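You operate a simulated robot arm through the tools that you are given. There is no shell and no other tool.

The job below is to be done with a simulated robot arm. You get a single attempt, and the scene is never put back.

TASK
Start zone one at rated voltage: breaker one on, main switch on, fan on.
Fine: speed knob to 3; the zone knob comes last; leave the other zones off.

It is judged by the outcome, as a careful person would: the job done as asked, and still so three seconds after it is handed in. It fails if anything else is knocked over, pushed out of place, dropped, spilled or broken.

THE ROBOT
A 6-joint arm with a fingered hand, fixed in place. Base frame: the origin is at the foot of the arm, x ahead of it, y to its left, z up. Lengths are in m, angles in rad, forces in N, time in s.
It reaches about 1.346 m from its shoulder. Its first joint turns from -2.601 to 2.601 rad. Payload 3.5 kg.
The tool frame sits at the grasp point between the pads (the TCP): z along the fingers, y along the line on which they close. The tips reach 0.026 m beyond it. Largest opening 0.132 m; the body of the gripper starts 0.073 m behind the TCP. The gripper is a hand of 4 fingers: y runs from the thumb to the fingers, the wrist lies at [0, 0, -0.234] in the tool frame, and closing takes about 1.5 s.
Orientation is that of the tool frame in the base frame, as [roll, pitch, yaw] about the fixed x, y, z axes, in that order (R = Rz(yaw) Ry(pitch) Rx(roll)). With the fingers straight down and closing along the base's y, the tool's x points along the base's -x, its y along +y and its z along -z.

THE INTERFACE
- The arm moves only by the tool apply_moves. Its argument "steps" is a list of rows, each a list of 7 numbers: the opening, from 0 (shut) to 1 (fully open), then the shift along the tool's x, y, z in units of 300 mm (1.0 is 300 mm), then the turn, a rotation vector about the tool's x, y, z in units of 180 degrees (1.0 is 180 degrees). In form: [[claw, tx, ty, tz, ax, ay, az], ...]. A call has 1 to 20 rows; each row is the pose to reach, as a shift and turn from the pose commanded when the call began, along the tool's axes at that moment. A call with a number of a shift or a turn outside -1 to 1 is refused whole. Rows are played at 5 a second. More than 0.05 m and 0.15 rad between two rows, or a gripper value outside its range, and nothing of the call is played. A pose out of reach is approached as far as the arm can. The call stops where the force on the tool passes 40 N (or 10 N more than at its start, if that is more) or the arm is blocked; 0.2 s more then pass. The fingers move at their own pace (about 0.072 m/s each) and stop on an object; they squeeze with about 23 N. The grip force told is the motor's: it shows also when the fingers shut on nothing. Time passes only in rows, and 0.2 s behind the last, so rows that repeat a pose let the fingers close. The reply holds the time, the measured pose of the TCP, the force on the tool along the base axes, the opening and the grip force, in the units named above and with some noise, with the torque about the TCP (base axes, N m) and any sound that the robot's microphone picked up, and new pictures: "views" is both (left out), scene, wrist or none.
- Cameras (640 x 400 px; columns grow to the right, rows downward): "scene" is fixed at [0.0616, 0.6429, 1.4371]; the picture's right is [0.44, -0.90, 0.00], its down [-0.62, -0.31, -0.72] and it looks along [0.65, 0.32, -0.69] (base axes); focal length 347 px, centre (320, 200). "wrist" rides on the gripper at [0.068, 0.002, -0.097] in the tool frame; the picture's right is [-0.03, 1.00, 0.00], its down [-0.82, -0.02, -0.58] and it looks along [-0.58, -0.01, 0.82] (tool axes); focal length 270 px, centre (320, 200). There is no depth. A picture from a camera that has moved, and an enlarged one, comes with that camera's place and axes in the base frame and with its lens. The place of the scene camera against the robot may be out by one fixed shift of up to 0.025 m in any direction.
- slide_trunk(by): slides the trunk up (or, below 0, down) by that many m; the arm rides with it, the base frame stays. It gives what a move gives, with no picture.
- grasp_type(shape): the hand has 4 fingers and takes this shape, open, in about a second: jaw (thumb against the fingers, like two jaws); tri (thumb and two fingers); tip (a fingertip pinch); poke (one finger out to press); point (the index stretched); flat (the hand flat); cup (the hand cupped); fist (a fist). The gripper value then closes the fingers along that shape, each until it touches; the sizes above hold for jaw. It gives what a move gives, with no picture.
- enlarge(camera, box): a new picture of the part [left, top, right, bottom] of that camera's present view, enlarged. No time passes.
- sign_off(): hands the job in; it is judged then, once.

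Nothing tells you positions but the pictures and the camera data. Unless the task says otherwise, let go and move clear before handing in.

The tools are called after ">>>" as name(argument=value, ...) on one line, values as JSON. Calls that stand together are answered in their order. apply_moves: Moves the arm, as the interface text tells. Its arguments: {"type":"object","properties":{"steps":{"type":"array","items":{"type":"array","items":{"type":"number"}}},"views":{"type":"string","enum":["both","scene","wrist","none"]}},"required":["steps"]} The other tools are called the same way: slide_trunk (by) slides the trunk up or down; grasp_type (shape) gives the hand a shape; enlarge (camera, box) takes an enlarged picture of a part of a camera's view; sign_off () hands the job in.

At the start:

```text
time: 0.0
tool_pos: [0.3252, 0.5331, 1.0312]
ee_rot: [3.141, -0.001, 3.14]
ft_force: [0.4, 0.6, 0.0]
torque: [-0.01, 0.02, -0.03]
finger_gap: 0.1323
grip_force: 0.2
shape: jaw
trunk travel left (down, up): [-0.929, 0.041]
```

scene: 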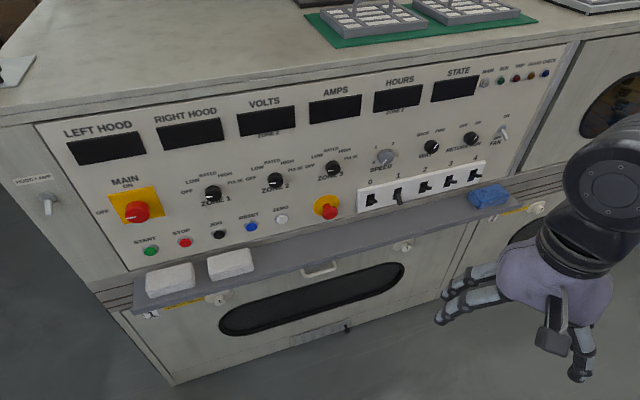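
wrist: 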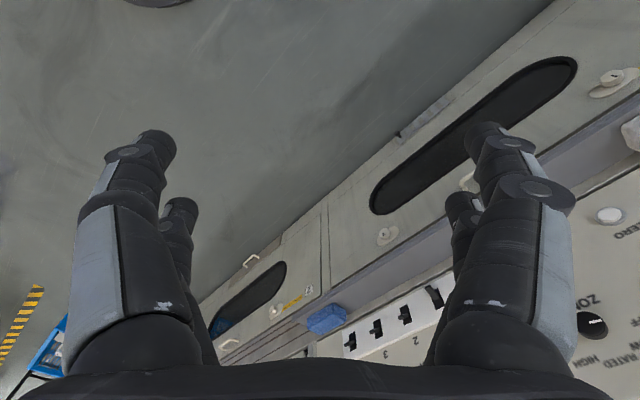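

I see a control panel with a main rotary switch, zone knobs, a speed knob, a breaker row 0–4 and a fan toggle. I'll enlarge several parts first to read the labels and the state of each control.

>>> enlarge(camera="scene", box=[80, 160, 240, 260])

>>> enlarge(camera="scene", box=[170, 140, 370, 240])

>>> enlarge(camera="scene", box=[350, 110, 530, 222])

>>> enlarge(camera="scene", box=[400, 50, 560, 150])

>>> enlarge(camera="scene", box=[0, 120, 160, 220])

```text
4.00 times, centred on (160, 210) of scene
camera zoom: at [0.0616, 0.6429, 1.4371], right [0.44, -0.9, 0.0], down [-0.62, -0.31, -0.72], along [0.65, 0.32, -0.69], focal length 1390 px, centre (960, 160)
```

zoom: 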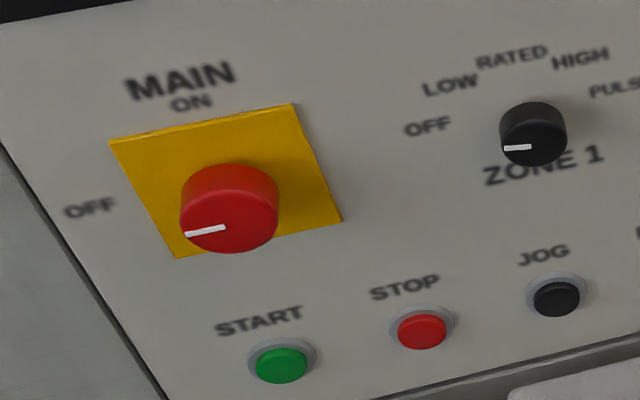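

```text
3.20 times, centred on (270, 190) of scene
camera zoom: at [0.0616, 0.6429, 1.4371], right [0.44, -0.9, 0.0], down [-0.62, -0.31, -0.72], along [0.65, 0.32, -0.69], focal length 1112 px, centre (480, 232)
```

zoom: 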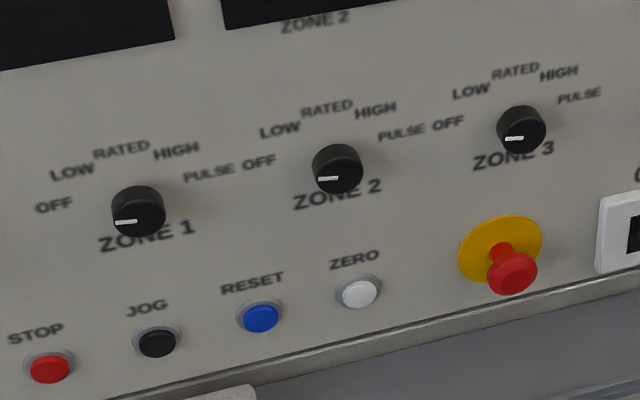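

```text
3.56 times, centred on (440, 166) of scene
camera zoom: at [0.0616, 0.6429, 1.4371], right [0.44, -0.9, 0.0], down [-0.62, -0.31, -0.72], along [0.65, 0.32, -0.69], focal length 1235 px, centre (-107, 321)
```

zoom: 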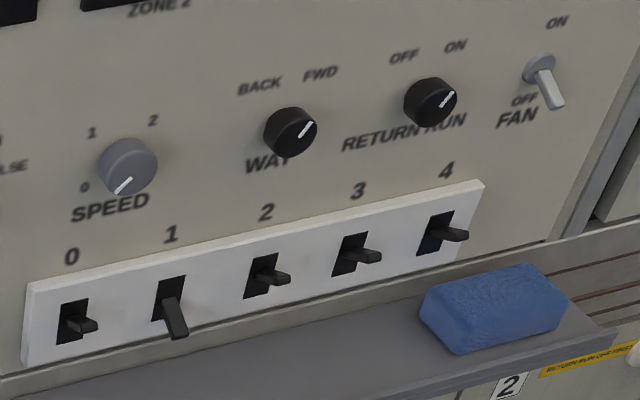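

```text
4.00 times, centred on (480, 100) of scene
camera zoom: at [0.0616, 0.6429, 1.4371], right [0.44, -0.9, 0.0], down [-0.62, -0.31, -0.72], along [0.65, 0.32, -0.69], focal length 1390 px, centre (-320, 600)
```

zoom: 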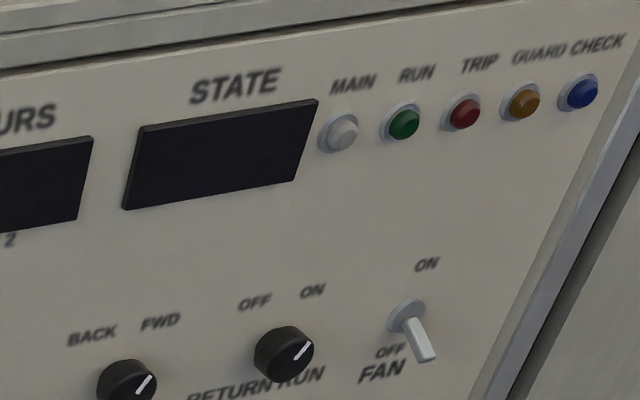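

```text
4.00 times, centred on (80, 170) of scene
camera zoom: at [0.0616, 0.6429, 1.4371], right [0.44, -0.9, 0.0], down [-0.62, -0.31, -0.72], along [0.65, 0.32, -0.69], focal length 1390 px, centre (1280, 320)
```

zoom: 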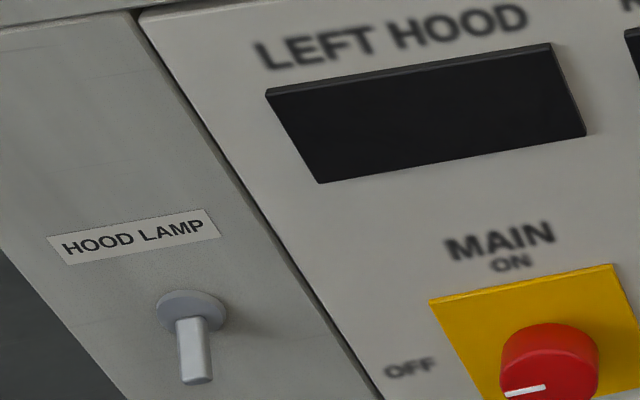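

The panel is roughly vertical, about 0.4 m in front of the hand and turned about 50° from the base axes. Breaker 1 is down and the other breakers are up, the main switch and all zones are off, the fan is off, and speed is at 0. I'll first turn the hand to face the panel so the wrist camera can see it.

>>> apply_moves(steps=[[1, -0.02, 0.015, 0, -0.0126, -0.037, -0.0126], [1, -0.04, 0.03, 0, -0.0252, -0.074, -0.0252], [1, -0.06, 0.045, 0, -0.0378, -0.111, -0.0378], [1, -0.08, 0.06, 0, -0.0504, -0.148, -0.0504], [1, -0.1, 0.075, 0, -0.063, -0.185, -0.063], [1, -0.12, 0.09, 0, -0.0757, -0.222, -0.0757], [1, -0.14, 0.105, 0, -0.0883, -0.259, -0.0883], [1, -0.16, 0.12, 0, -0.1009, -0.296, -0.1009], [1, -0.18, 0.135, 0, -0.1135, -0.333, -0.1135], [1, -0.2, 0.15, 0, -0.1261, -0.37, -0.1261], [1, -0.22, 0.165, 0, -0.1388, -0.407, -0.1388], [1, -0.24, 0.18, 0, -0.1514, -0.444, -0.1514], [1, -0.26, 0.195, 0, -0.164, -0.481, -0.164]])

```text
time: 2.8
tool_pos: [0.4077, 0.5996, 1.2626]
ee_rot: [-2.756, 1.568, -2.096]
ft_force: [-0.2, -0.2, -0.1]
torque: [0.0, 0.02, 0.0]
finger_gap: 0.132
grip_force: 0.1
shape: jaw
out of reach, approached as far as the arm can: row 2, 3, 4, 5, 6, 7, 8, 9, 10, 11, 12, 13
trunk travel left (down, up): [-0.929, 0.041]
camera wrist: at [0.3301, 0.5404, 1.1948], right [-0.61, 0.79, 0.02], down [-0.44, -0.37, 0.82], along [0.66, 0.49, 0.57], focal length 270 px, centre (320, 200)
```

scene: 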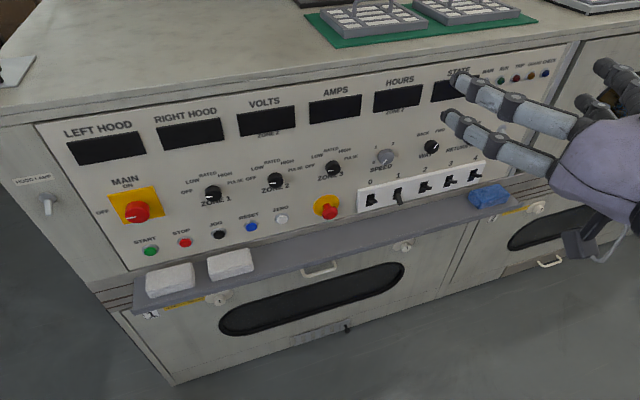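
wrist: 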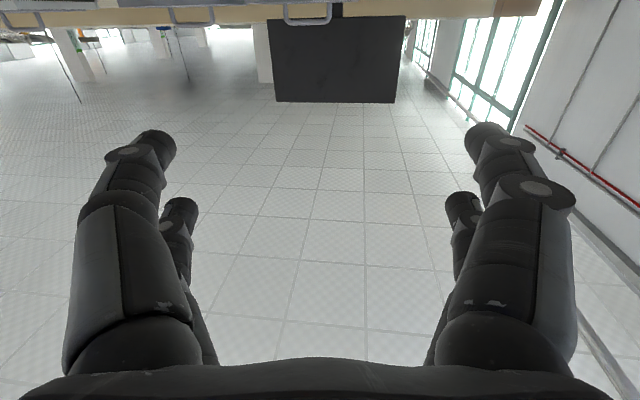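

The hand now faces the panel but it rode up to z≈1.26, because the arm is too close to its own shoulder at that height. I'll lower the trunk, then spin the hand so the camera sits on top.

>>> slide_trunk(by=-0.2)

>>> apply_moves(steps=[[1, 0, 0, 0, 0, 0, 0.045], [1, 0, 0, 0, 0, 0, 0.09], [1, 0, 0, 0, 0, 0, 0.135], [1, 0, 0, 0, 0, 0, 0.18], [1, 0, 0, 0, 0, 0, 0.225], [1, 0, 0, 0, 0, 0, 0.27], [1, 0, 0, 0, 0, 0, 0.315], [1, 0, 0, 0, 0, 0, 0.36], [1, 0, 0, 0, 0, 0, 0.405], [1, 0, 0, 0, 0, 0, 0.45], [1, 0, 0, 0, 0, 0, 0.495]])

```text
time: 5.0
tool_pos: [0.4074, 0.5988, 1.0628]
ee_rot: [-2.995, 1.566, -2.336]
ft_force: [0.8, -0.9, -0.2]
torque: [0.02, 0.03, -0.01]
finger_gap: 0.1319
grip_force: 0.1
shape: jaw
trunk travel left (down, up): [-0.729, 0.241]
```

```text
time: 7.4
tool_pos: [0.4075, 0.5992, 1.0635]
ee_rot: [1.576, 0.014, 2.228]
ft_force: [0.6, -0.3, -0.2]
torque: [0.02, 0.01, -0.01]
finger_gap: 0.1318
grip_force: 0.1
shape: jaw
trunk travel left (down, up): [-0.729, 0.241]
camera wrist: at [0.2896, 0.5933, 1.0638], right [0.01, -0.01, 1.0], down [0.04, -1.0, -0.01], along [1.0, 0.04, -0.01], focal length 270 px, centre (320, 200)
```

scene: 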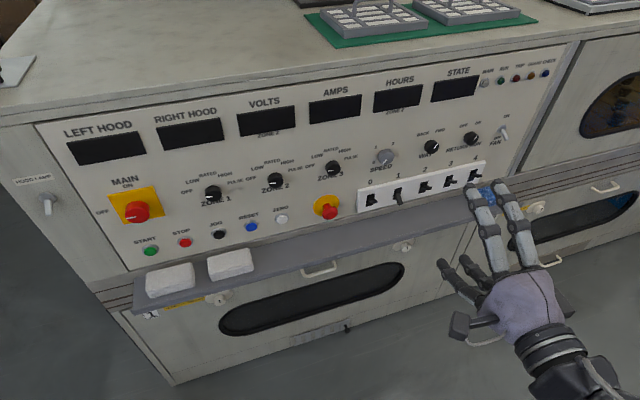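
wrist: 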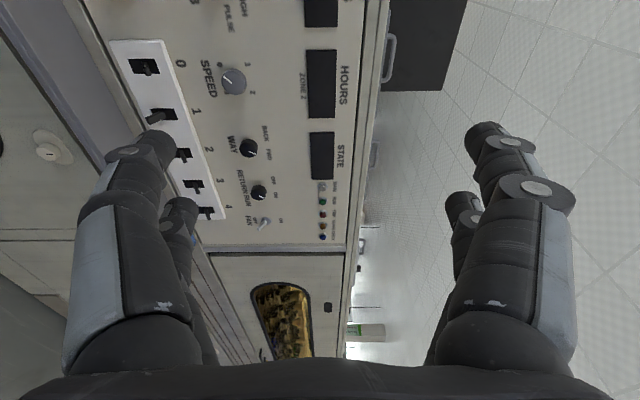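

The spin works, and the trunk slide left the arm steady. I'll turn another 90° so the camera is above the hand.

>>> apply_moves(steps=[[1, 0, 0, 0, 0, 0, 0.045], [1, 0, 0, 0, 0, 0, 0.09], [1, 0, 0, 0, 0, 0, 0.135], [1, 0, 0, 0, 0, 0, 0.18], [1, 0, 0, 0, 0, 0, 0.225], [1, 0, 0, 0, 0, 0, 0.27], [1, 0, 0, 0, 0, 0, 0.315], [1, 0, 0, 0, 0, 0, 0.36], [1, 0, 0, 0, 0, 0, 0.405], [1, 0, 0, 0, 0, 0, 0.45], [1, 0, 0, 0, 0, 0, 0.495]])

```text
time: 9.8
tool_pos: [0.4113, 0.5981, 1.0539]
ee_rot: [2.273, -1.5, 1.534]
ft_force: [-0.4, 0.3, -0.6]
torque: [-0.02, -0.01, -0.03]
finger_gap: 0.1318
grip_force: 0.1
shape: jaw
out of reach, approached as far as the arm can: row 11
trunk travel left (down, up): [-0.729, 0.241]
camera wrist: at [0.3372, 0.5412, 1.1259], right [0.62, -0.79, 0.03], down [-0.47, -0.4, -0.79], along [0.63, 0.47, -0.61], focal length 270 px, centre (320, 200)
```

scene: 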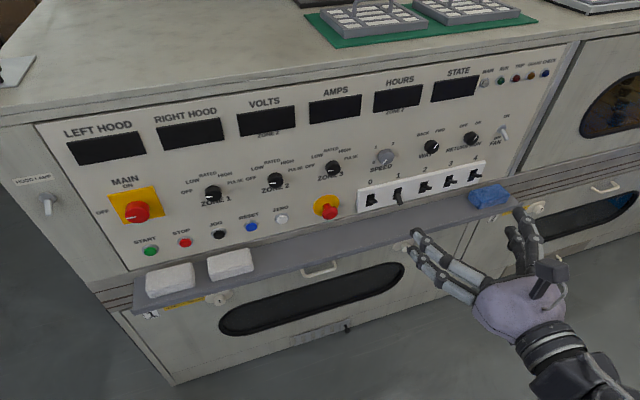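
wrist: 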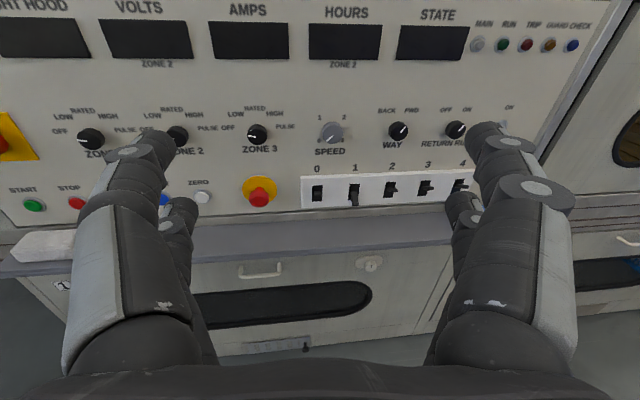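

This is a clear, upright view of the panel. I'll enlarge the wrist view for precise pixel positions and to check which way the breakers point.

>>> enlarge(camera="wrist", box=[290, 90, 530, 240])

>>> enlarge(camera="wrist", box=[0, 90, 240, 240])

```text
2.67 times, centred on (410, 165) of wrist
camera zoom: at [0.3372, 0.5412, 1.1259], right [0.62, -0.79, 0.03], down [-0.47, -0.4, -0.79], along [0.63, 0.47, -0.61], focal length 721 px, centre (80, 293)
```

zoom: 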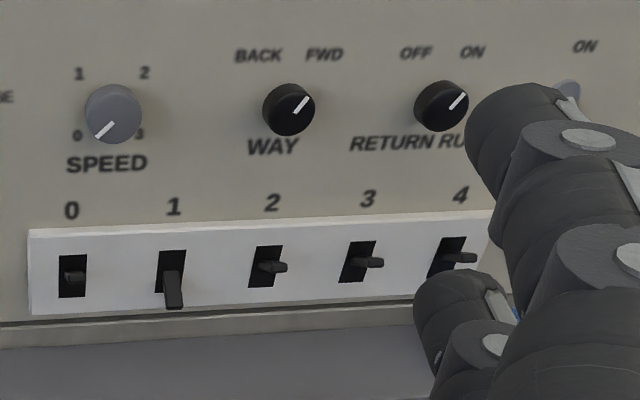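

```text
2.67 times, centred on (120, 165) of wrist
camera zoom: at [0.3372, 0.5412, 1.1259], right [0.62, -0.79, 0.03], down [-0.47, -0.4, -0.79], along [0.63, 0.47, -0.61], focal length 721 px, centre (853, 293)
```

zoom: 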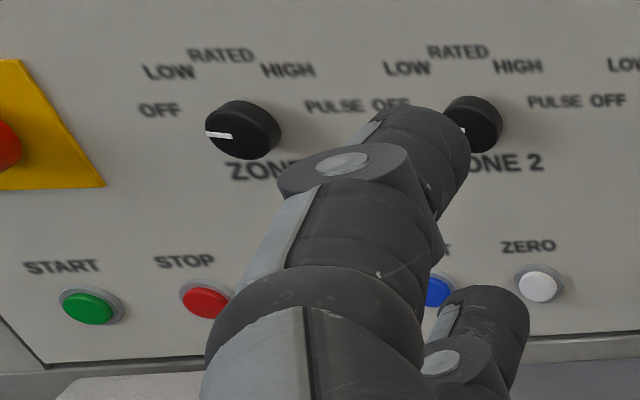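

Breaker 1's lever is clearly down while 0, 2, 3 and 4 are up. I'll shift the hand left along the panel to get a second viewpoint for triangulation.

>>> apply_moves(steps=[[1, 0, -0.14, 0, 0, 0, 0], [1, 0, -0.28, 0, 0, 0, 0], [1, 0, -0.42, 0, 0, 0, 0], [1, 0, -0.56, 0, 0, 0, 0], [1, 0, -0.7, 0, 0, 0, 0], [1, 0, -0.84, 0, 0, 0, 0], [1, 0, -0.98, 0, 0, 0, 0], [1, 0, -0.98, 0, 0, 0, 0]])

```text
time: 11.6
tool_pos: [0.2346, 0.8322, 1.0515]
ee_rot: [2.081, -1.467, 1.723]
ft_force: [-1.1, 0.4, -0.4]
torque: [-0.02, 0.01, -0.05]
finger_gap: 0.132
grip_force: 0.0
shape: jaw
out of reach, approached as far as the arm can: row 1, 2, 3, 4, 5, 6, 7, 8
trunk travel left (down, up): [-0.729, 0.241]
camera wrist: at [0.1596, 0.7772, 1.1248], right [0.62, -0.79, 0.07], down [-0.45, -0.42, -0.78], along [0.64, 0.45, -0.62], focal length 270 px, centre (320, 200)
```

scene: 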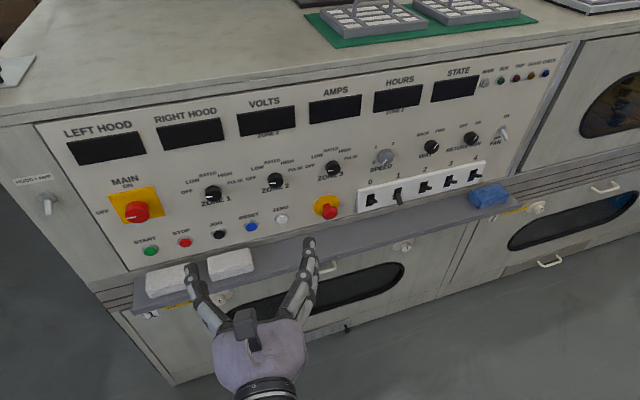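
wrist: 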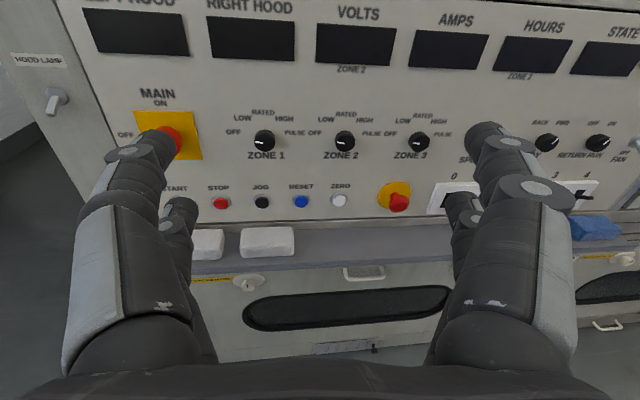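

I now have a second viewpoint. I'll enlarge parts of it to measure matching features.

>>> enlarge(camera="wrist", box=[100, 80, 260, 180])

>>> enlarge(camera="wrist", box=[220, 80, 380, 180])

>>> enlarge(camera="wrist", box=[350, 80, 510, 180])

>>> enlarge(camera="wrist", box=[480, 100, 640, 200])

```text
4.00 times, centred on (180, 130) of wrist
camera zoom: at [0.1596, 0.7772, 1.1248], right [0.62, -0.79, 0.07], down [-0.45, -0.42, -0.78], along [0.64, 0.45, -0.62], focal length 1081 px, centre (880, 480)
```

zoom: 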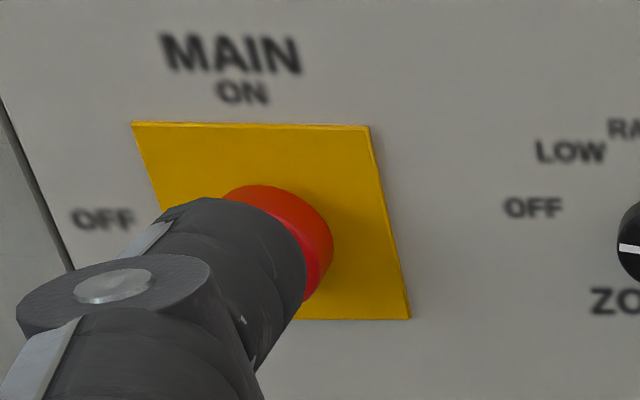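

```text
4.00 times, centred on (300, 130) of wrist
camera zoom: at [0.1596, 0.7772, 1.1248], right [0.62, -0.79, 0.07], down [-0.45, -0.42, -0.78], along [0.64, 0.45, -0.62], focal length 1081 px, centre (400, 480)
```

zoom: 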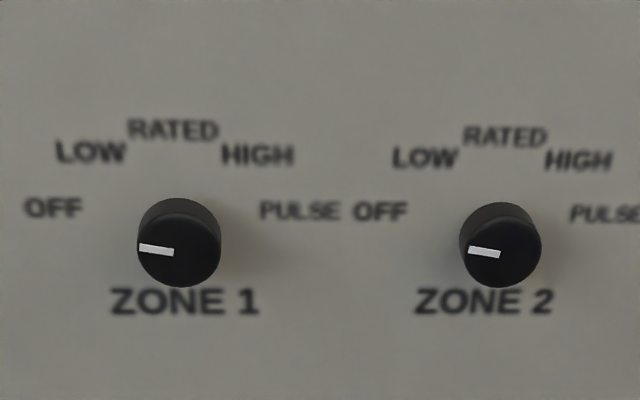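

```text
4.00 times, centred on (430, 130) of wrist
camera zoom: at [0.1596, 0.7772, 1.1248], right [0.62, -0.79, 0.07], down [-0.45, -0.42, -0.78], along [0.64, 0.45, -0.62], focal length 1081 px, centre (-120, 480)
```

zoom: 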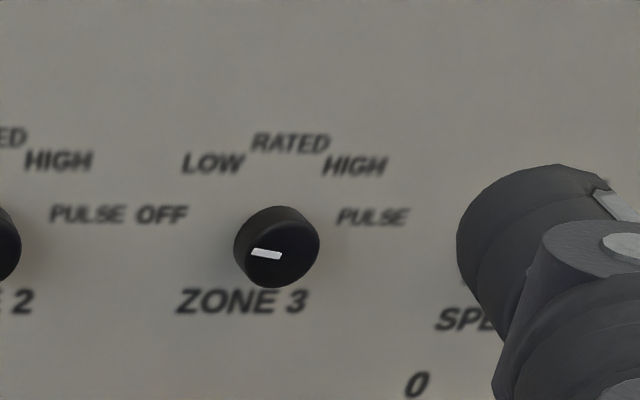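

```text
4.00 times, centred on (560, 150) of wrist
camera zoom: at [0.1596, 0.7772, 1.1248], right [0.62, -0.79, 0.07], down [-0.45, -0.42, -0.78], along [0.64, 0.45, -0.62], focal length 1081 px, centre (-640, 400)
```

zoom: 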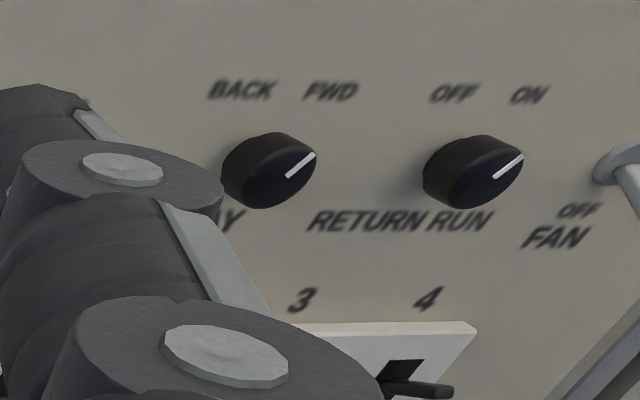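

The triangulated points agree well. The panel is vertical, its inward normal is (0.707, 0.707), and its plane is at 1.091 m along that normal. In panel coordinates, u (to the right) and z, I have:

| Control | u (m) | z (m) |
|---|---|---|
| Main | -0.612 | 0.923 |
| Zone 1 | -0.462 | 0.924 |
| Speed | -0.058 | 0.923 |
| Fan | +0.287 | 0.922 |
| Breaker 1 | 0.000 | 0.777 |

Next I'll go back right, spin the hand away from the wrist limit, and shape it to poke.

>>> apply_moves(steps=[[1, 0, 0.1, 0, 0, 0, -0.045], [1, 0, 0.2, 0, 0, 0, -0.09], [1, 0, 0.3, 0, 0, 0, -0.135], [1, 0, 0.4, 0, 0, 0, -0.18], [1, 0, 0.5, 0, 0, 0, -0.225], [1, 0, 0.6, 0, 0, 0, -0.27], [1, 0, 0.7, 0, 0, 0, -0.315], [1, 0, 0.8, 0, 0, 0, -0.36], [1, 0, 0.9, 0, 0, 0, -0.405], [1, 0, 0.9, 0, 0, 0, -0.405]], views="none")

>>> grasp_type(shape="poke")

>>> apply_moves(steps=[[0, 0, 0, 0, 0, 0, 0], [0, 0, 0, 0, 0, 0, 0], [0, 0, 0, 0, 0, 0, 0], [0, 0, 0, 0, 0, 0, 0], [0, 0, 0, 0, 0, 0, 0], [0, 0, 0, 0, 0, 0, 0], [0, 0, 0, 0, 0, 0, 0]])

```text
time: 13.8
tool_pos: [0.4018, 0.6189, 1.0516]
ee_rot: [1.621, -0.206, 2.224]
ft_force: [0.6, -0.2, 0.0]
torque: [0.02, 0.0, 0.01]
finger_gap: 0.1317
grip_force: 0.0
shape: jaw
out of reach, approached as far as the arm can: row 2, 3, 4, 5, 6, 7, 8, 9, 10
trunk travel left (down, up): [-0.729, 0.241]
```

```text
time: 14.7
tool_pos: [0.4022, 0.6202, 1.0524]
ee_rot: [1.619, -0.209, 2.222]
ft_force: [0.1, -0.4, 0.2]
torque: [0.02, 0.0, -0.01]
finger_gap: 0.0001
grip_force: 0.0
shape: poke
trunk travel left (down, up): [-0.729, 0.241]
```

```text
time: 16.3
tool_pos: [0.4026, 0.6199, 1.0521]
ee_rot: [1.623, -0.208, 2.221]
ft_force: [0.3, 0.1, 0.6]
torque: [-0.03, -0.03, -0.04]
finger_gap: 0.0
grip_force: 23.1
shape: jaw
trunk travel left (down, up): [-0.729, 0.241]
camera wrist: at [0.2856, 0.6121, 1.0727], right [0.18, -0.15, 0.97], down [0.03, -0.99, -0.16], along [0.98, 0.05, -0.17], focal length 270 px, centre (320, 200)
```

scene: 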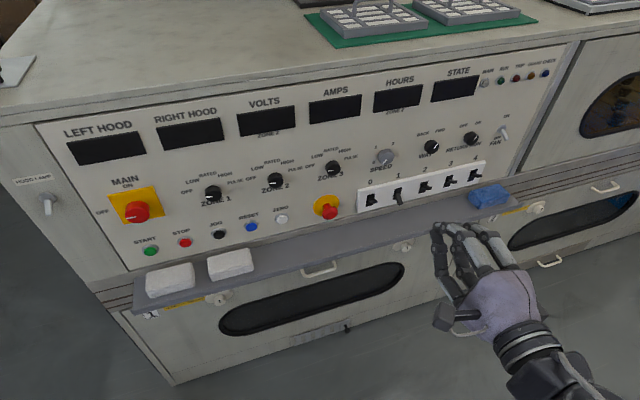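
wrist: 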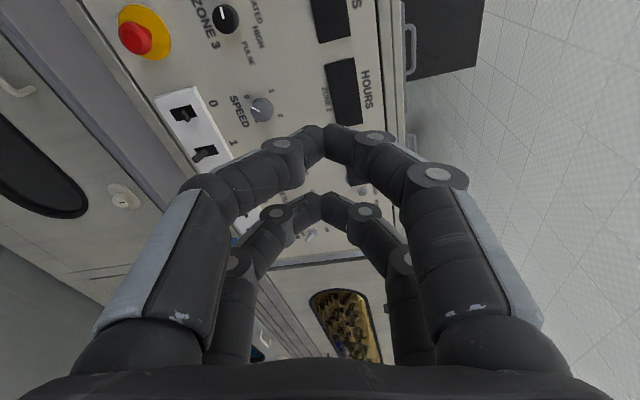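

Closing from the poke shape switched the hand back to jaw, so I'll set poke again and keep the opening value at 1.

>>> grasp_type(shape="poke")

>>> apply_moves(steps=[[1, 0, 0, 0, 0, 0, 0], [1, 0, 0, 0, 0, 0, 0]])

```text
time: 17.2
tool_pos: [0.402, 0.62, 1.0518]
ee_rot: [1.623, -0.208, 2.223]
ft_force: [0.5, 0.6, 0.0]
torque: [-0.02, 0.0, 0.01]
finger_gap: 0.0
grip_force: 0.0
shape: poke
trunk travel left (down, up): [-0.729, 0.241]
```

```text
time: 17.8
tool_pos: [0.4007, 0.6195, 1.0522]
ee_rot: [1.621, -0.208, 2.224]
ft_force: [0.1, 0.4, -1.0]
torque: [0.02, -0.02, 0.01]
finger_gap: 0.0
grip_force: 0.1
shape: poke
trunk travel left (down, up): [-0.729, 0.241]
camera wrist: at [0.2856, 0.6121, 1.0727], right [0.18, -0.15, 0.97], down [0.03, -0.99, -0.16], along [0.98, 0.05, -0.17], focal length 270 px, centre (320, 200)
```

scene: 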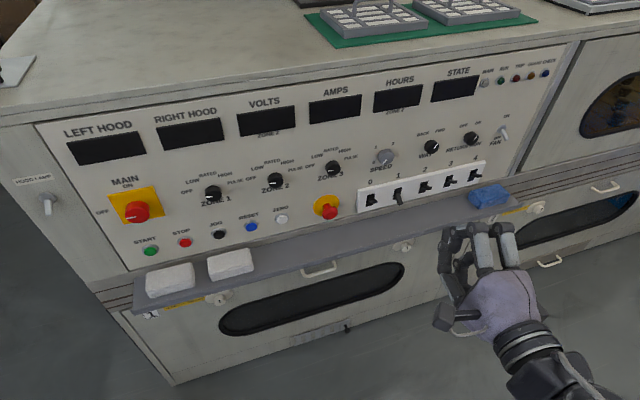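
wrist: 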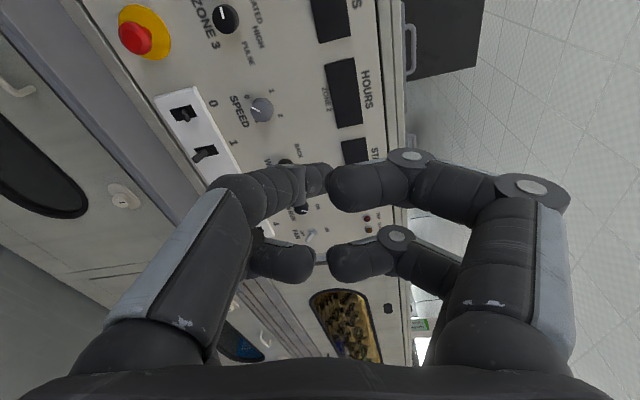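

I'll look closely at the poke shape to find the pressing fingertip.

>>> enlarge(camera="wrist", box=[200, 120, 440, 270])

>>> enlarge(camera="scene", box=[400, 200, 560, 300])

```text
2.67 times, centred on (320, 195) of wrist
camera zoom: at [0.2856, 0.6121, 1.0727], right [0.18, -0.15, 0.97], down [0.03, -0.99, -0.16], along [0.98, 0.05, -0.17], focal length 721 px, centre (320, 213)
```

zoom: 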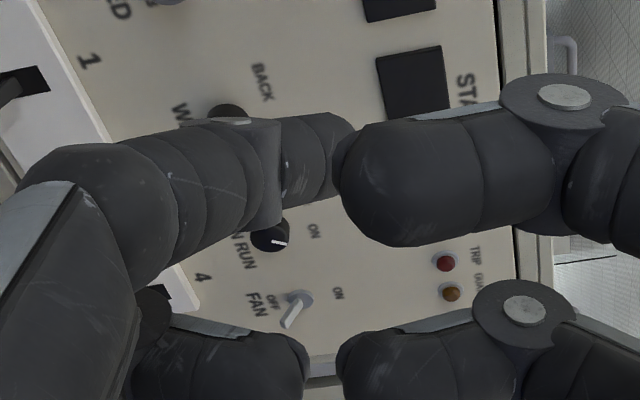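

```text
4.00 times, centred on (480, 250) of scene
camera zoom: at [0.0616, 0.6429, 1.4371], right [0.44, -0.9, 0.0], down [-0.62, -0.31, -0.72], along [0.65, 0.32, -0.69], focal length 1390 px, centre (-320, 0)
```

zoom: 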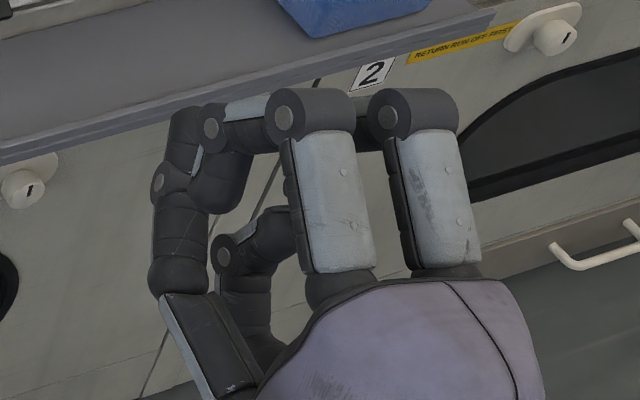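

The poke finger is still bent, so I'll see whether "point" gives a cleaner straight finger.

>>> grasp_type(shape="point")

>>> apply_moves(steps=[[1, 0, 0, 0, 0, 0, 0], [1, 0, 0, 0, 0, 0, 0]])

>>> enlarge(camera="scene", box=[400, 200, 560, 300])

```text
time: 18.7
tool_pos: [0.4022, 0.6188, 1.0517]
ee_rot: [1.622, -0.209, 2.222]
ft_force: [-0.1, -0.9, -0.2]
torque: [0.02, 0.01, 0.01]
finger_gap: 0.0
grip_force: 0.0
shape: point
trunk travel left (down, up): [-0.729, 0.241]
```

```text
time: 19.3
tool_pos: [0.4011, 0.6183, 1.0535]
ee_rot: [1.621, -0.208, 2.222]
ft_force: [0.0, -0.4, 0.1]
torque: [-0.03, -0.01, 0.0]
finger_gap: 0.0
grip_force: 0.1
shape: point
trunk travel left (down, up): [-0.729, 0.241]
camera wrist: at [0.2856, 0.6121, 1.0727], right [0.18, -0.15, 0.97], down [0.03, -0.99, -0.16], along [0.98, 0.05, -0.17], focal length 270 px, centre (320, 200)
```

scene: 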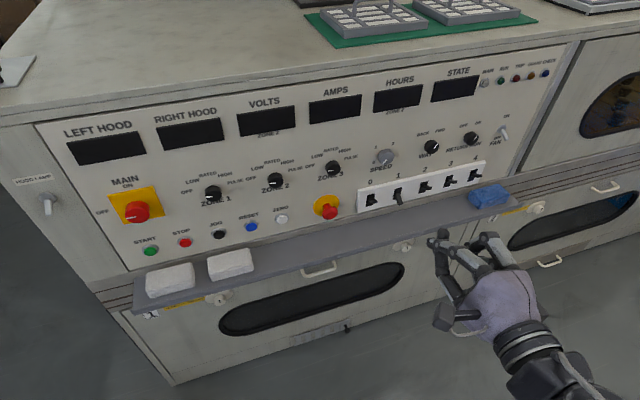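
wrist: 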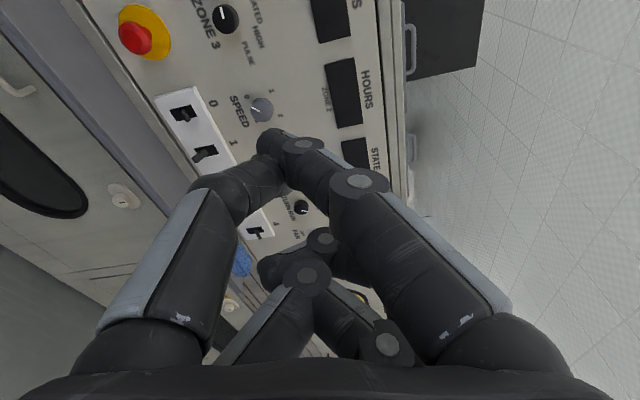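

```text
4.00 times, centred on (480, 250) of scene
camera zoom: at [0.0616, 0.6429, 1.4371], right [0.44, -0.9, 0.0], down [-0.62, -0.31, -0.72], along [0.65, 0.32, -0.69], focal length 1390 px, centre (-320, 0)
```

zoom: 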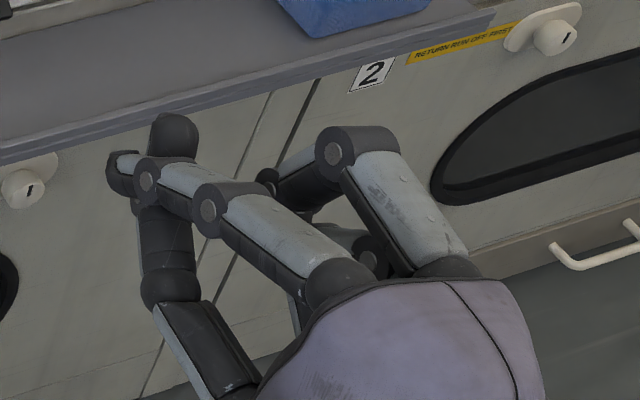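

The point shape crosses the fingers, so jaw is the cleanest option. I'll pinch the levers and knobs between the pads. I'll go to jaw, align exactly with the panel normal, and move in front of breaker 1.

>>> grasp_type(shape="jaw")

>>> apply_moves(steps=[[0.5, -0.058, -0.07, 0.079, -0.0012, 0.0041, -0.0067], [0.5, -0.116, -0.139, 0.158, -0.0024, 0.0082, -0.0134], [0.5, -0.174, -0.209, 0.238, -0.0035, 0.0122, -0.0202], [0.5, -0.232, -0.278, 0.317, -0.0047, 0.0163, -0.0269], [0.5, -0.29, -0.348, 0.396, -0.0059, 0.0204, -0.0336], [0.5, -0.347, -0.418, 0.475, -0.0071, 0.0245, -0.0403], [0.5, -0.405, -0.487, 0.554, -0.0083, 0.0286, -0.047], [0.5, -0.463, -0.557, 0.634, -0.0094, 0.0326, -0.0538], [0.5, -0.521, -0.626, 0.713, -0.0106, 0.0367, -0.0605], [0.5, -0.579, -0.696, 0.792, -0.0118, 0.0408, -0.0672], [0.5, -0.579, -0.696, 0.792, -0.0118, 0.0408, -0.0672]], views="both")

```text
time: 20.2
tool_pos: [0.4025, 0.6202, 1.0528]
ee_rot: [1.623, -0.208, 2.223]
ft_force: [-0.3, -0.6, -0.4]
torque: [0.01, 0.05, 0.01]
finger_gap: 0.1318
grip_force: 0.0
shape: jaw
trunk travel left (down, up): [-0.729, 0.241]
```

```text
time: 22.6
tool_pos: [0.6566, 0.662, 1.0626]
ee_rot: [1.574, 0.002, 2.356]
ft_force: [0.0, 0.2, 0.1]
torque: [-0.01, -0.02, -0.01]
finger_gap: 0.0666
grip_force: 0.0
shape: jaw
out of reach, approached as far as the arm can: row 1, 2, 3, 4, 5, 6, 7, 8, 9, 10, 11
trunk travel left (down, up): [-0.729, 0.241]
camera wrist: at [0.5389, 0.6421, 1.0648], right [0.02, -0.01, 1.0], down [0.17, -0.99, -0.02], along [0.99, 0.17, -0.02], focal length 270 px, centre (320, 200)
```

scene: 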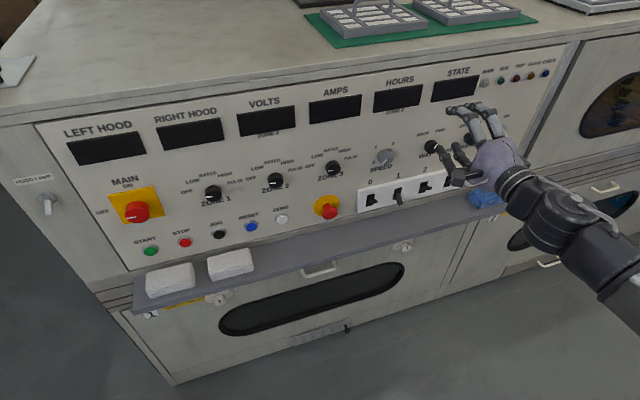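
wrist: 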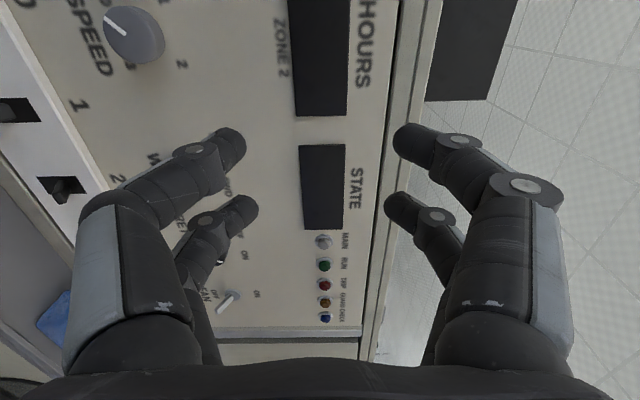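

The arm cannot lower the hand with the wrist level at this trunk height, but the trunk can carry it down. I'll slide it down 0.28 m while staying clear of the ledge.

>>> slide_trunk(by=-0.28)

>>> apply_moves(steps=[[0.5, 0, 0, 0, 0, 0, 0.045], [0.5, 0, 0, 0, 0, 0, 0.09], [0.5, 0, 0, 0, 0, 0, 0.135], [0.5, 0, 0, 0, 0, 0, 0.18], [0.5, 0, 0, 0, 0, 0, 0.225], [0.5, 0, 0, 0, 0, 0, 0.27], [0.5, 0, 0, 0, 0, 0, 0.315], [0.5, 0, 0, 0, 0, 0, 0.36], [0.5, 0, 0, 0, 0, 0, 0.4], [0.5, 0, 0, 0, 0, 0, 0.4]])

```text
time: 25.4
tool_pos: [0.6562, 0.6636, 0.7823]
ee_rot: [1.574, 0.002, 2.355]
ft_force: [0.3, 0.2, 0.4]
torque: [-0.06, -0.04, 0.0]
finger_gap: 0.0669
grip_force: 0.0
shape: jaw
trunk travel left (down, up): [-0.449, 0.521]
```

```text
time: 27.6
tool_pos: [0.6551, 0.6631, 0.7829]
ee_rot: [1.583, -1.26, 2.346]
ft_force: [-1.0, 0.3, 0.0]
torque: [-0.02, 0.01, 0.02]
finger_gap: 0.0666
grip_force: 0.0
shape: jaw
trunk travel left (down, up): [-0.449, 0.521]
camera wrist: at [0.573, 0.6078, 0.8488], right [0.68, -0.68, 0.28], down [-0.25, -0.57, -0.78], along [0.69, 0.46, -0.56], focal length 270 px, centre (320, 200)
```

scene: 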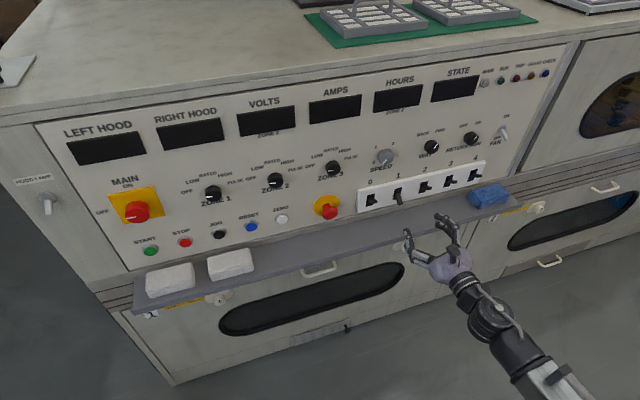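
wrist: 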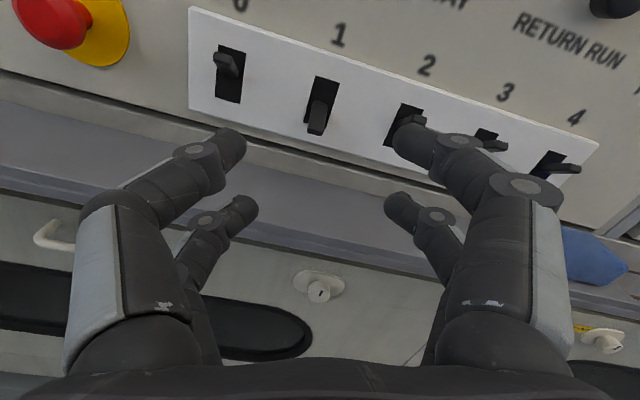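

I have a close view of the breakers now: lever 1 points down and the others point up. I'll try turning the hand fully upright and then refine the positions.

>>> apply_moves(steps=[[0.5, 0, 0, 0, 0, 0, 0.033], [0.5, 0, 0, 0, 0, 0, 0.066], [0.5, 0, 0, 0, 0, 0, 0.1], [0.5, 0, 0, 0, 0, 0, 0.1]], views="wrist")

>>> enlarge(camera="wrist", box=[180, 0, 500, 200])

```text
time: 28.6
tool_pos: [0.6546, 0.6639, 0.7817]
ee_rot: [3.12, -1.56, 0.808]
ft_force: [0.2, 0.6, 0.2]
torque: [-0.05, 0.01, -0.02]
finger_gap: 0.0665
grip_force: 0.1
shape: jaw
trunk travel left (down, up): [-0.449, 0.521]
camera wrist: at [0.5886, 0.5931, 0.851], right [0.71, -0.71, -0.03], down [-0.43, -0.4, -0.81], along [0.56, 0.59, -0.58], focal length 270 px, centre (320, 200)
```

wrist: 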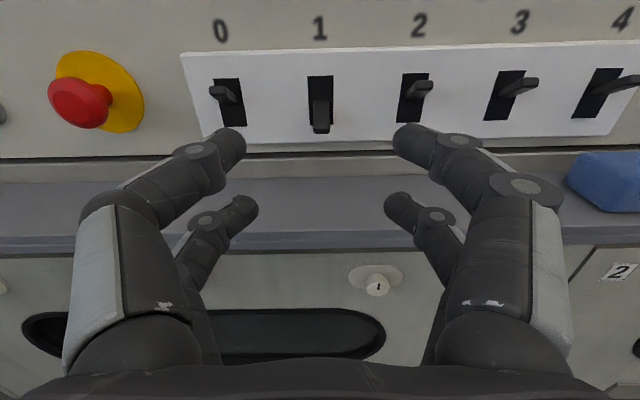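

```text
2.00 times, centred on (340, 100) of wrist
camera zoom: at [0.5886, 0.5931, 0.851], right [0.71, -0.71, -0.03], down [-0.43, -0.4, -0.81], along [0.56, 0.59, -0.58], focal length 541 px, centre (280, 400)
```

zoom: 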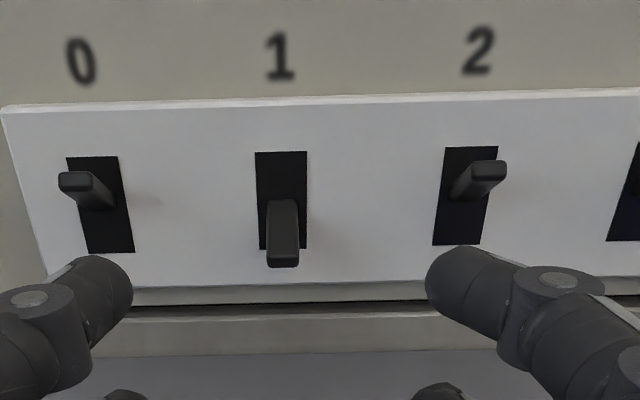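

The hand is upright and lever 1 is centred between the fingers. Lever 1's tip is at z≈0.765 and sticks out about 0.037 m. I'll advance so the fingers straddle it, then look before pinching.

>>> apply_moves(steps=[[0.5, 0, 0, 0.1, 0, 0, 0], [0.5, 0, 0, 0.2, 0, 0, 0], [0.5, 0.002, 0, 0.3, 0, 0, 0], [0.5, 0.004, 0, 0.36, 0, 0, 0], [0.5, 0.004, 0, 0.38, 0, 0, 0]], views="wrist")

>>> enlarge(camera="wrist", box=[200, 60, 440, 210])

>>> enlarge(camera="scene", box=[340, 150, 500, 250])

```text
time: 29.8
tool_pos: [0.7364, 0.745, 0.7825]
ee_rot: [2.934, -1.563, 0.995]
ft_force: [-0.2, -0.1, 0.2]
torque: [-0.02, -0.02, -0.01]
finger_gap: 0.0666
grip_force: 0.1
shape: jaw
trunk travel left (down, up): [-0.449, 0.521]
camera wrist: at [0.6693, 0.674, 0.8512], right [0.71, -0.71, -0.02], down [-0.43, -0.4, -0.81], along [0.56, 0.58, -0.58], focal length 270 px, centre (320, 200)
```

wrist: 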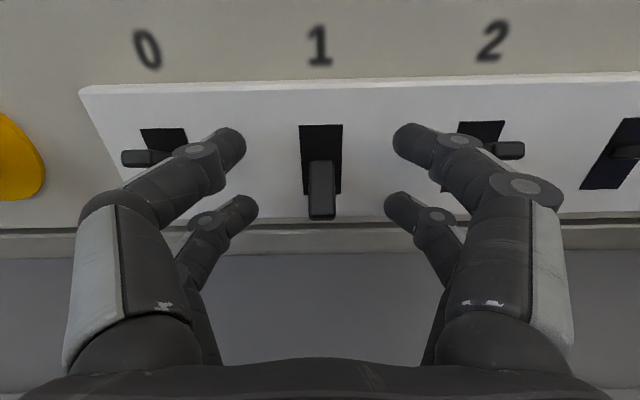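

```text
2.67 times, centred on (320, 135) of wrist
camera zoom: at [0.6693, 0.674, 0.8512], right [0.71, -0.71, -0.02], down [-0.43, -0.4, -0.81], along [0.56, 0.58, -0.58], focal length 721 px, centre (320, 373)
```

zoom: 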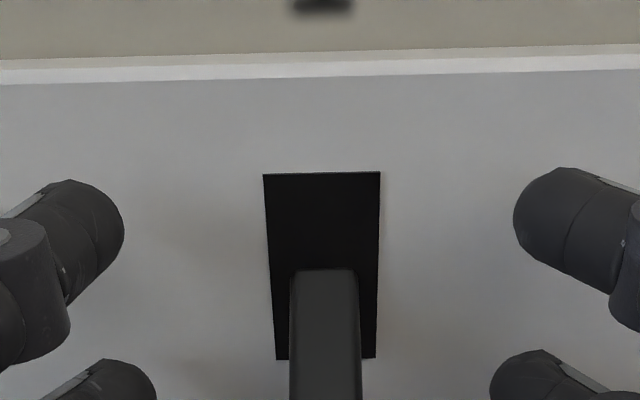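

```text
4.00 times, centred on (420, 200) of scene
camera zoom: at [0.0616, 0.6429, 1.4371], right [0.44, -0.9, 0.0], down [-0.62, -0.31, -0.72], along [0.65, 0.32, -0.69], focal length 1390 px, centre (-80, 200)
```

zoom: 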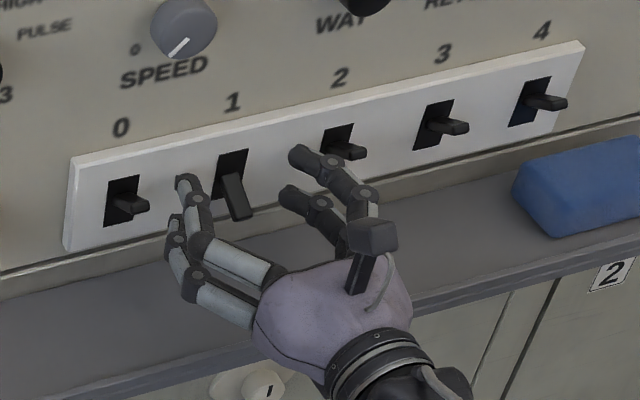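

The fingers straddle lever 1 with good clearance from levers 0 and 2. I'll rise about 8 mm so the lower finger pair is level with the lever, then close.

>>> apply_moves(steps=[[0.5, 0.027, -0.002, 0, 0, 0, 0], [0.3, 0.027, -0.002, 0, 0, 0, 0], [0, 0.027, -0.002, 0, 0, 0, 0], [0, 0.027, -0.002, 0, 0, 0, 0], [0, 0.027, -0.002, 0, 0, 0, 0], [0, 0.027, -0.002, 0, 0, 0, 0], [0, 0.027, -0.002, 0, 0, 0, 0]], views="both")

>>> enlarge(camera="wrist", box=[240, 80, 400, 230])

```text
time: 31.4
tool_pos: [0.7354, 0.7432, 0.7814]
ee_rot: [2.934, -1.564, 0.994]
ft_force: [0.3, -0.2, 0.5]
torque: [0.0, 0.0, -0.02]
finger_gap: 0.0
grip_force: 24.0
shape: jaw
out of reach, approached as far as the arm can: row 1, 2, 3, 4, 5, 6, 7
trunk travel left (down, up): [-0.449, 0.521]
camera wrist: at [0.6691, 0.6738, 0.8511], right [0.71, -0.71, -0.02], down [-0.43, -0.4, -0.81], along [0.56, 0.58, -0.58], focal length 270 px, centre (320, 200)
```

scene: 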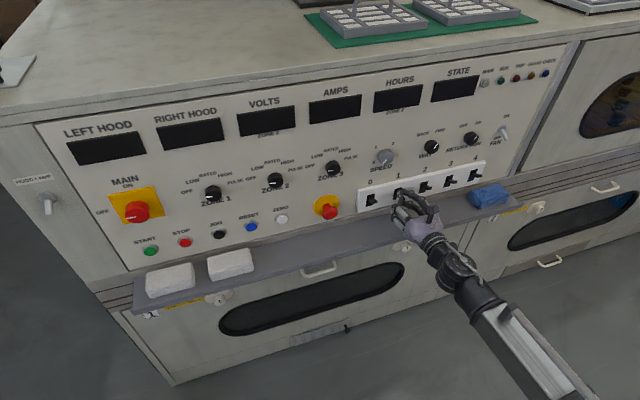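
wrist: 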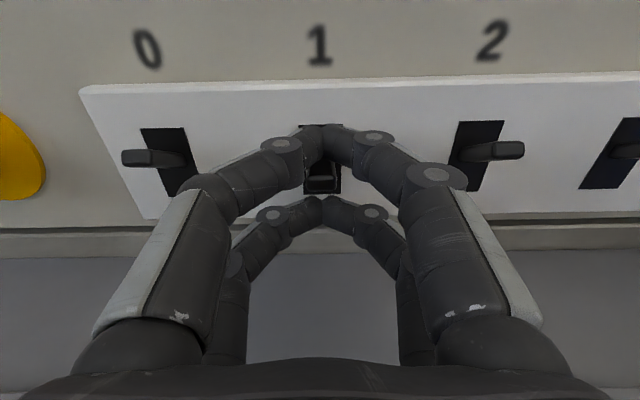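

```text
2.67 times, centred on (320, 155) of wrist
camera zoom: at [0.6691, 0.6738, 0.8511], right [0.71, -0.71, -0.02], down [-0.43, -0.4, -0.81], along [0.56, 0.58, -0.58], focal length 721 px, centre (320, 320)
```

zoom: 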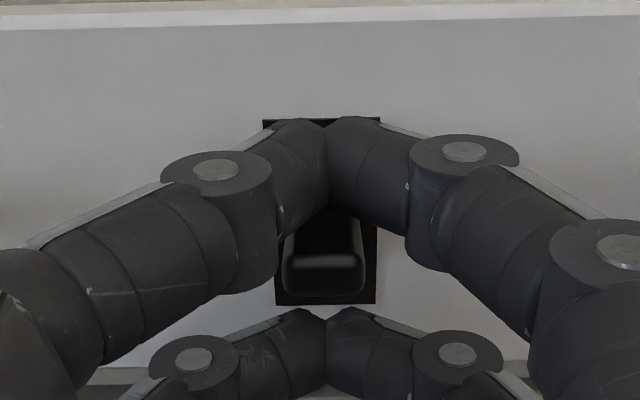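

Closing trapped lever 1 in the gap between the upper and lower finger pairs, which is good for lifting it. It also looks like the wrist height only changes with the trunk, so I'll raise the trunk in small steps.

>>> slide_trunk(by=0.008)

>>> enlarge(camera="wrist", box=[240, 80, 400, 230])

>>> enlarge(camera="scene", box=[360, 160, 456, 220])

```text
time: 32.0
tool_pos: [0.7357, 0.744, 0.7894]
ee_rot: [2.932, -1.562, 0.996]
ft_force: [-0.7, -0.1, -0.4]
torque: [-0.01, 0.0, -0.01]
finger_gap: 0.0
grip_force: 23.5
shape: jaw
trunk travel left (down, up): [-0.457, 0.513]
```

```text
2.67 times, centred on (320, 155) of wrist
camera zoom: at [0.6692, 0.6739, 0.8592], right [0.71, -0.71, -0.02], down [-0.43, -0.4, -0.81], along [0.56, 0.58, -0.58], focal length 721 px, centre (320, 320)
```

zoom: 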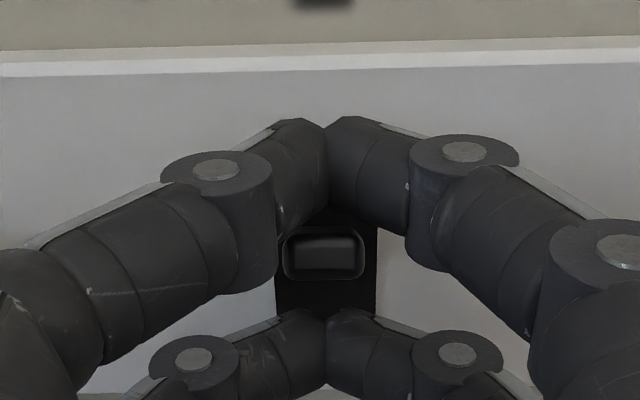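

```text
6.67 times, centred on (408, 190) of scene
camera zoom: at [0.0616, 0.6429, 1.4371], right [0.44, -0.9, 0.0], down [-0.62, -0.31, -0.72], along [0.65, 0.32, -0.69], focal length 2316 px, centre (-267, 267)
```

zoom: 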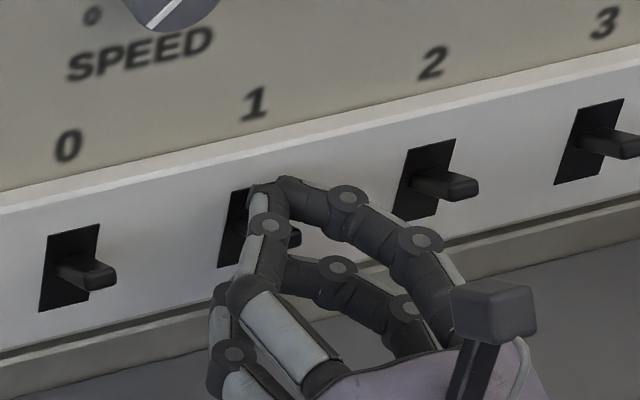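

Lever 1 now seems to stick out like its neighbours. I'll open the hand to check.

>>> apply_moves(steps=[[0.2, 0, 0, 0, 0, 0, 0], [0.4, 0, 0, 0, 0, 0, 0], [0.5, 0, 0, 0, 0, 0, 0], [0.5, 0, 0, 0, 0, 0, 0]], views="wrist")

>>> enlarge(camera="scene", box=[350, 155, 510, 255])

```text
time: 33.0
tool_pos: [0.735, 0.7438, 0.7905]
ee_rot: [2.927, -1.563, 1.001]
ft_force: [-1.0, -0.8, 0.0]
torque: [0.01, -0.01, -0.02]
finger_gap: 0.0655
grip_force: 0.1
shape: jaw
trunk travel left (down, up): [-0.457, 0.513]
camera wrist: at [0.6692, 0.6739, 0.8592], right [0.71, -0.71, -0.02], down [-0.43, -0.4, -0.81], along [0.56, 0.58, -0.58], focal length 270 px, centre (320, 200)
```

wrist: 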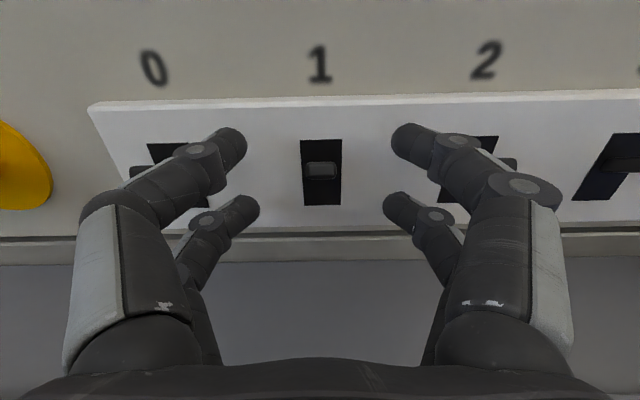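

```text
4.00 times, centred on (430, 205) of scene
camera zoom: at [0.0616, 0.6429, 1.4371], right [0.44, -0.9, 0.0], down [-0.62, -0.31, -0.72], along [0.65, 0.32, -0.69], focal length 1390 px, centre (-120, 180)
```

zoom: 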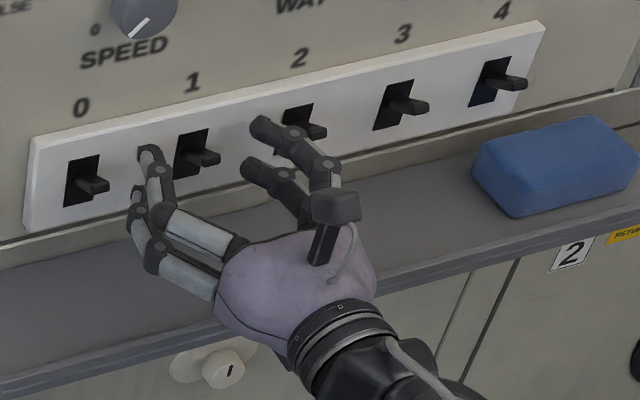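

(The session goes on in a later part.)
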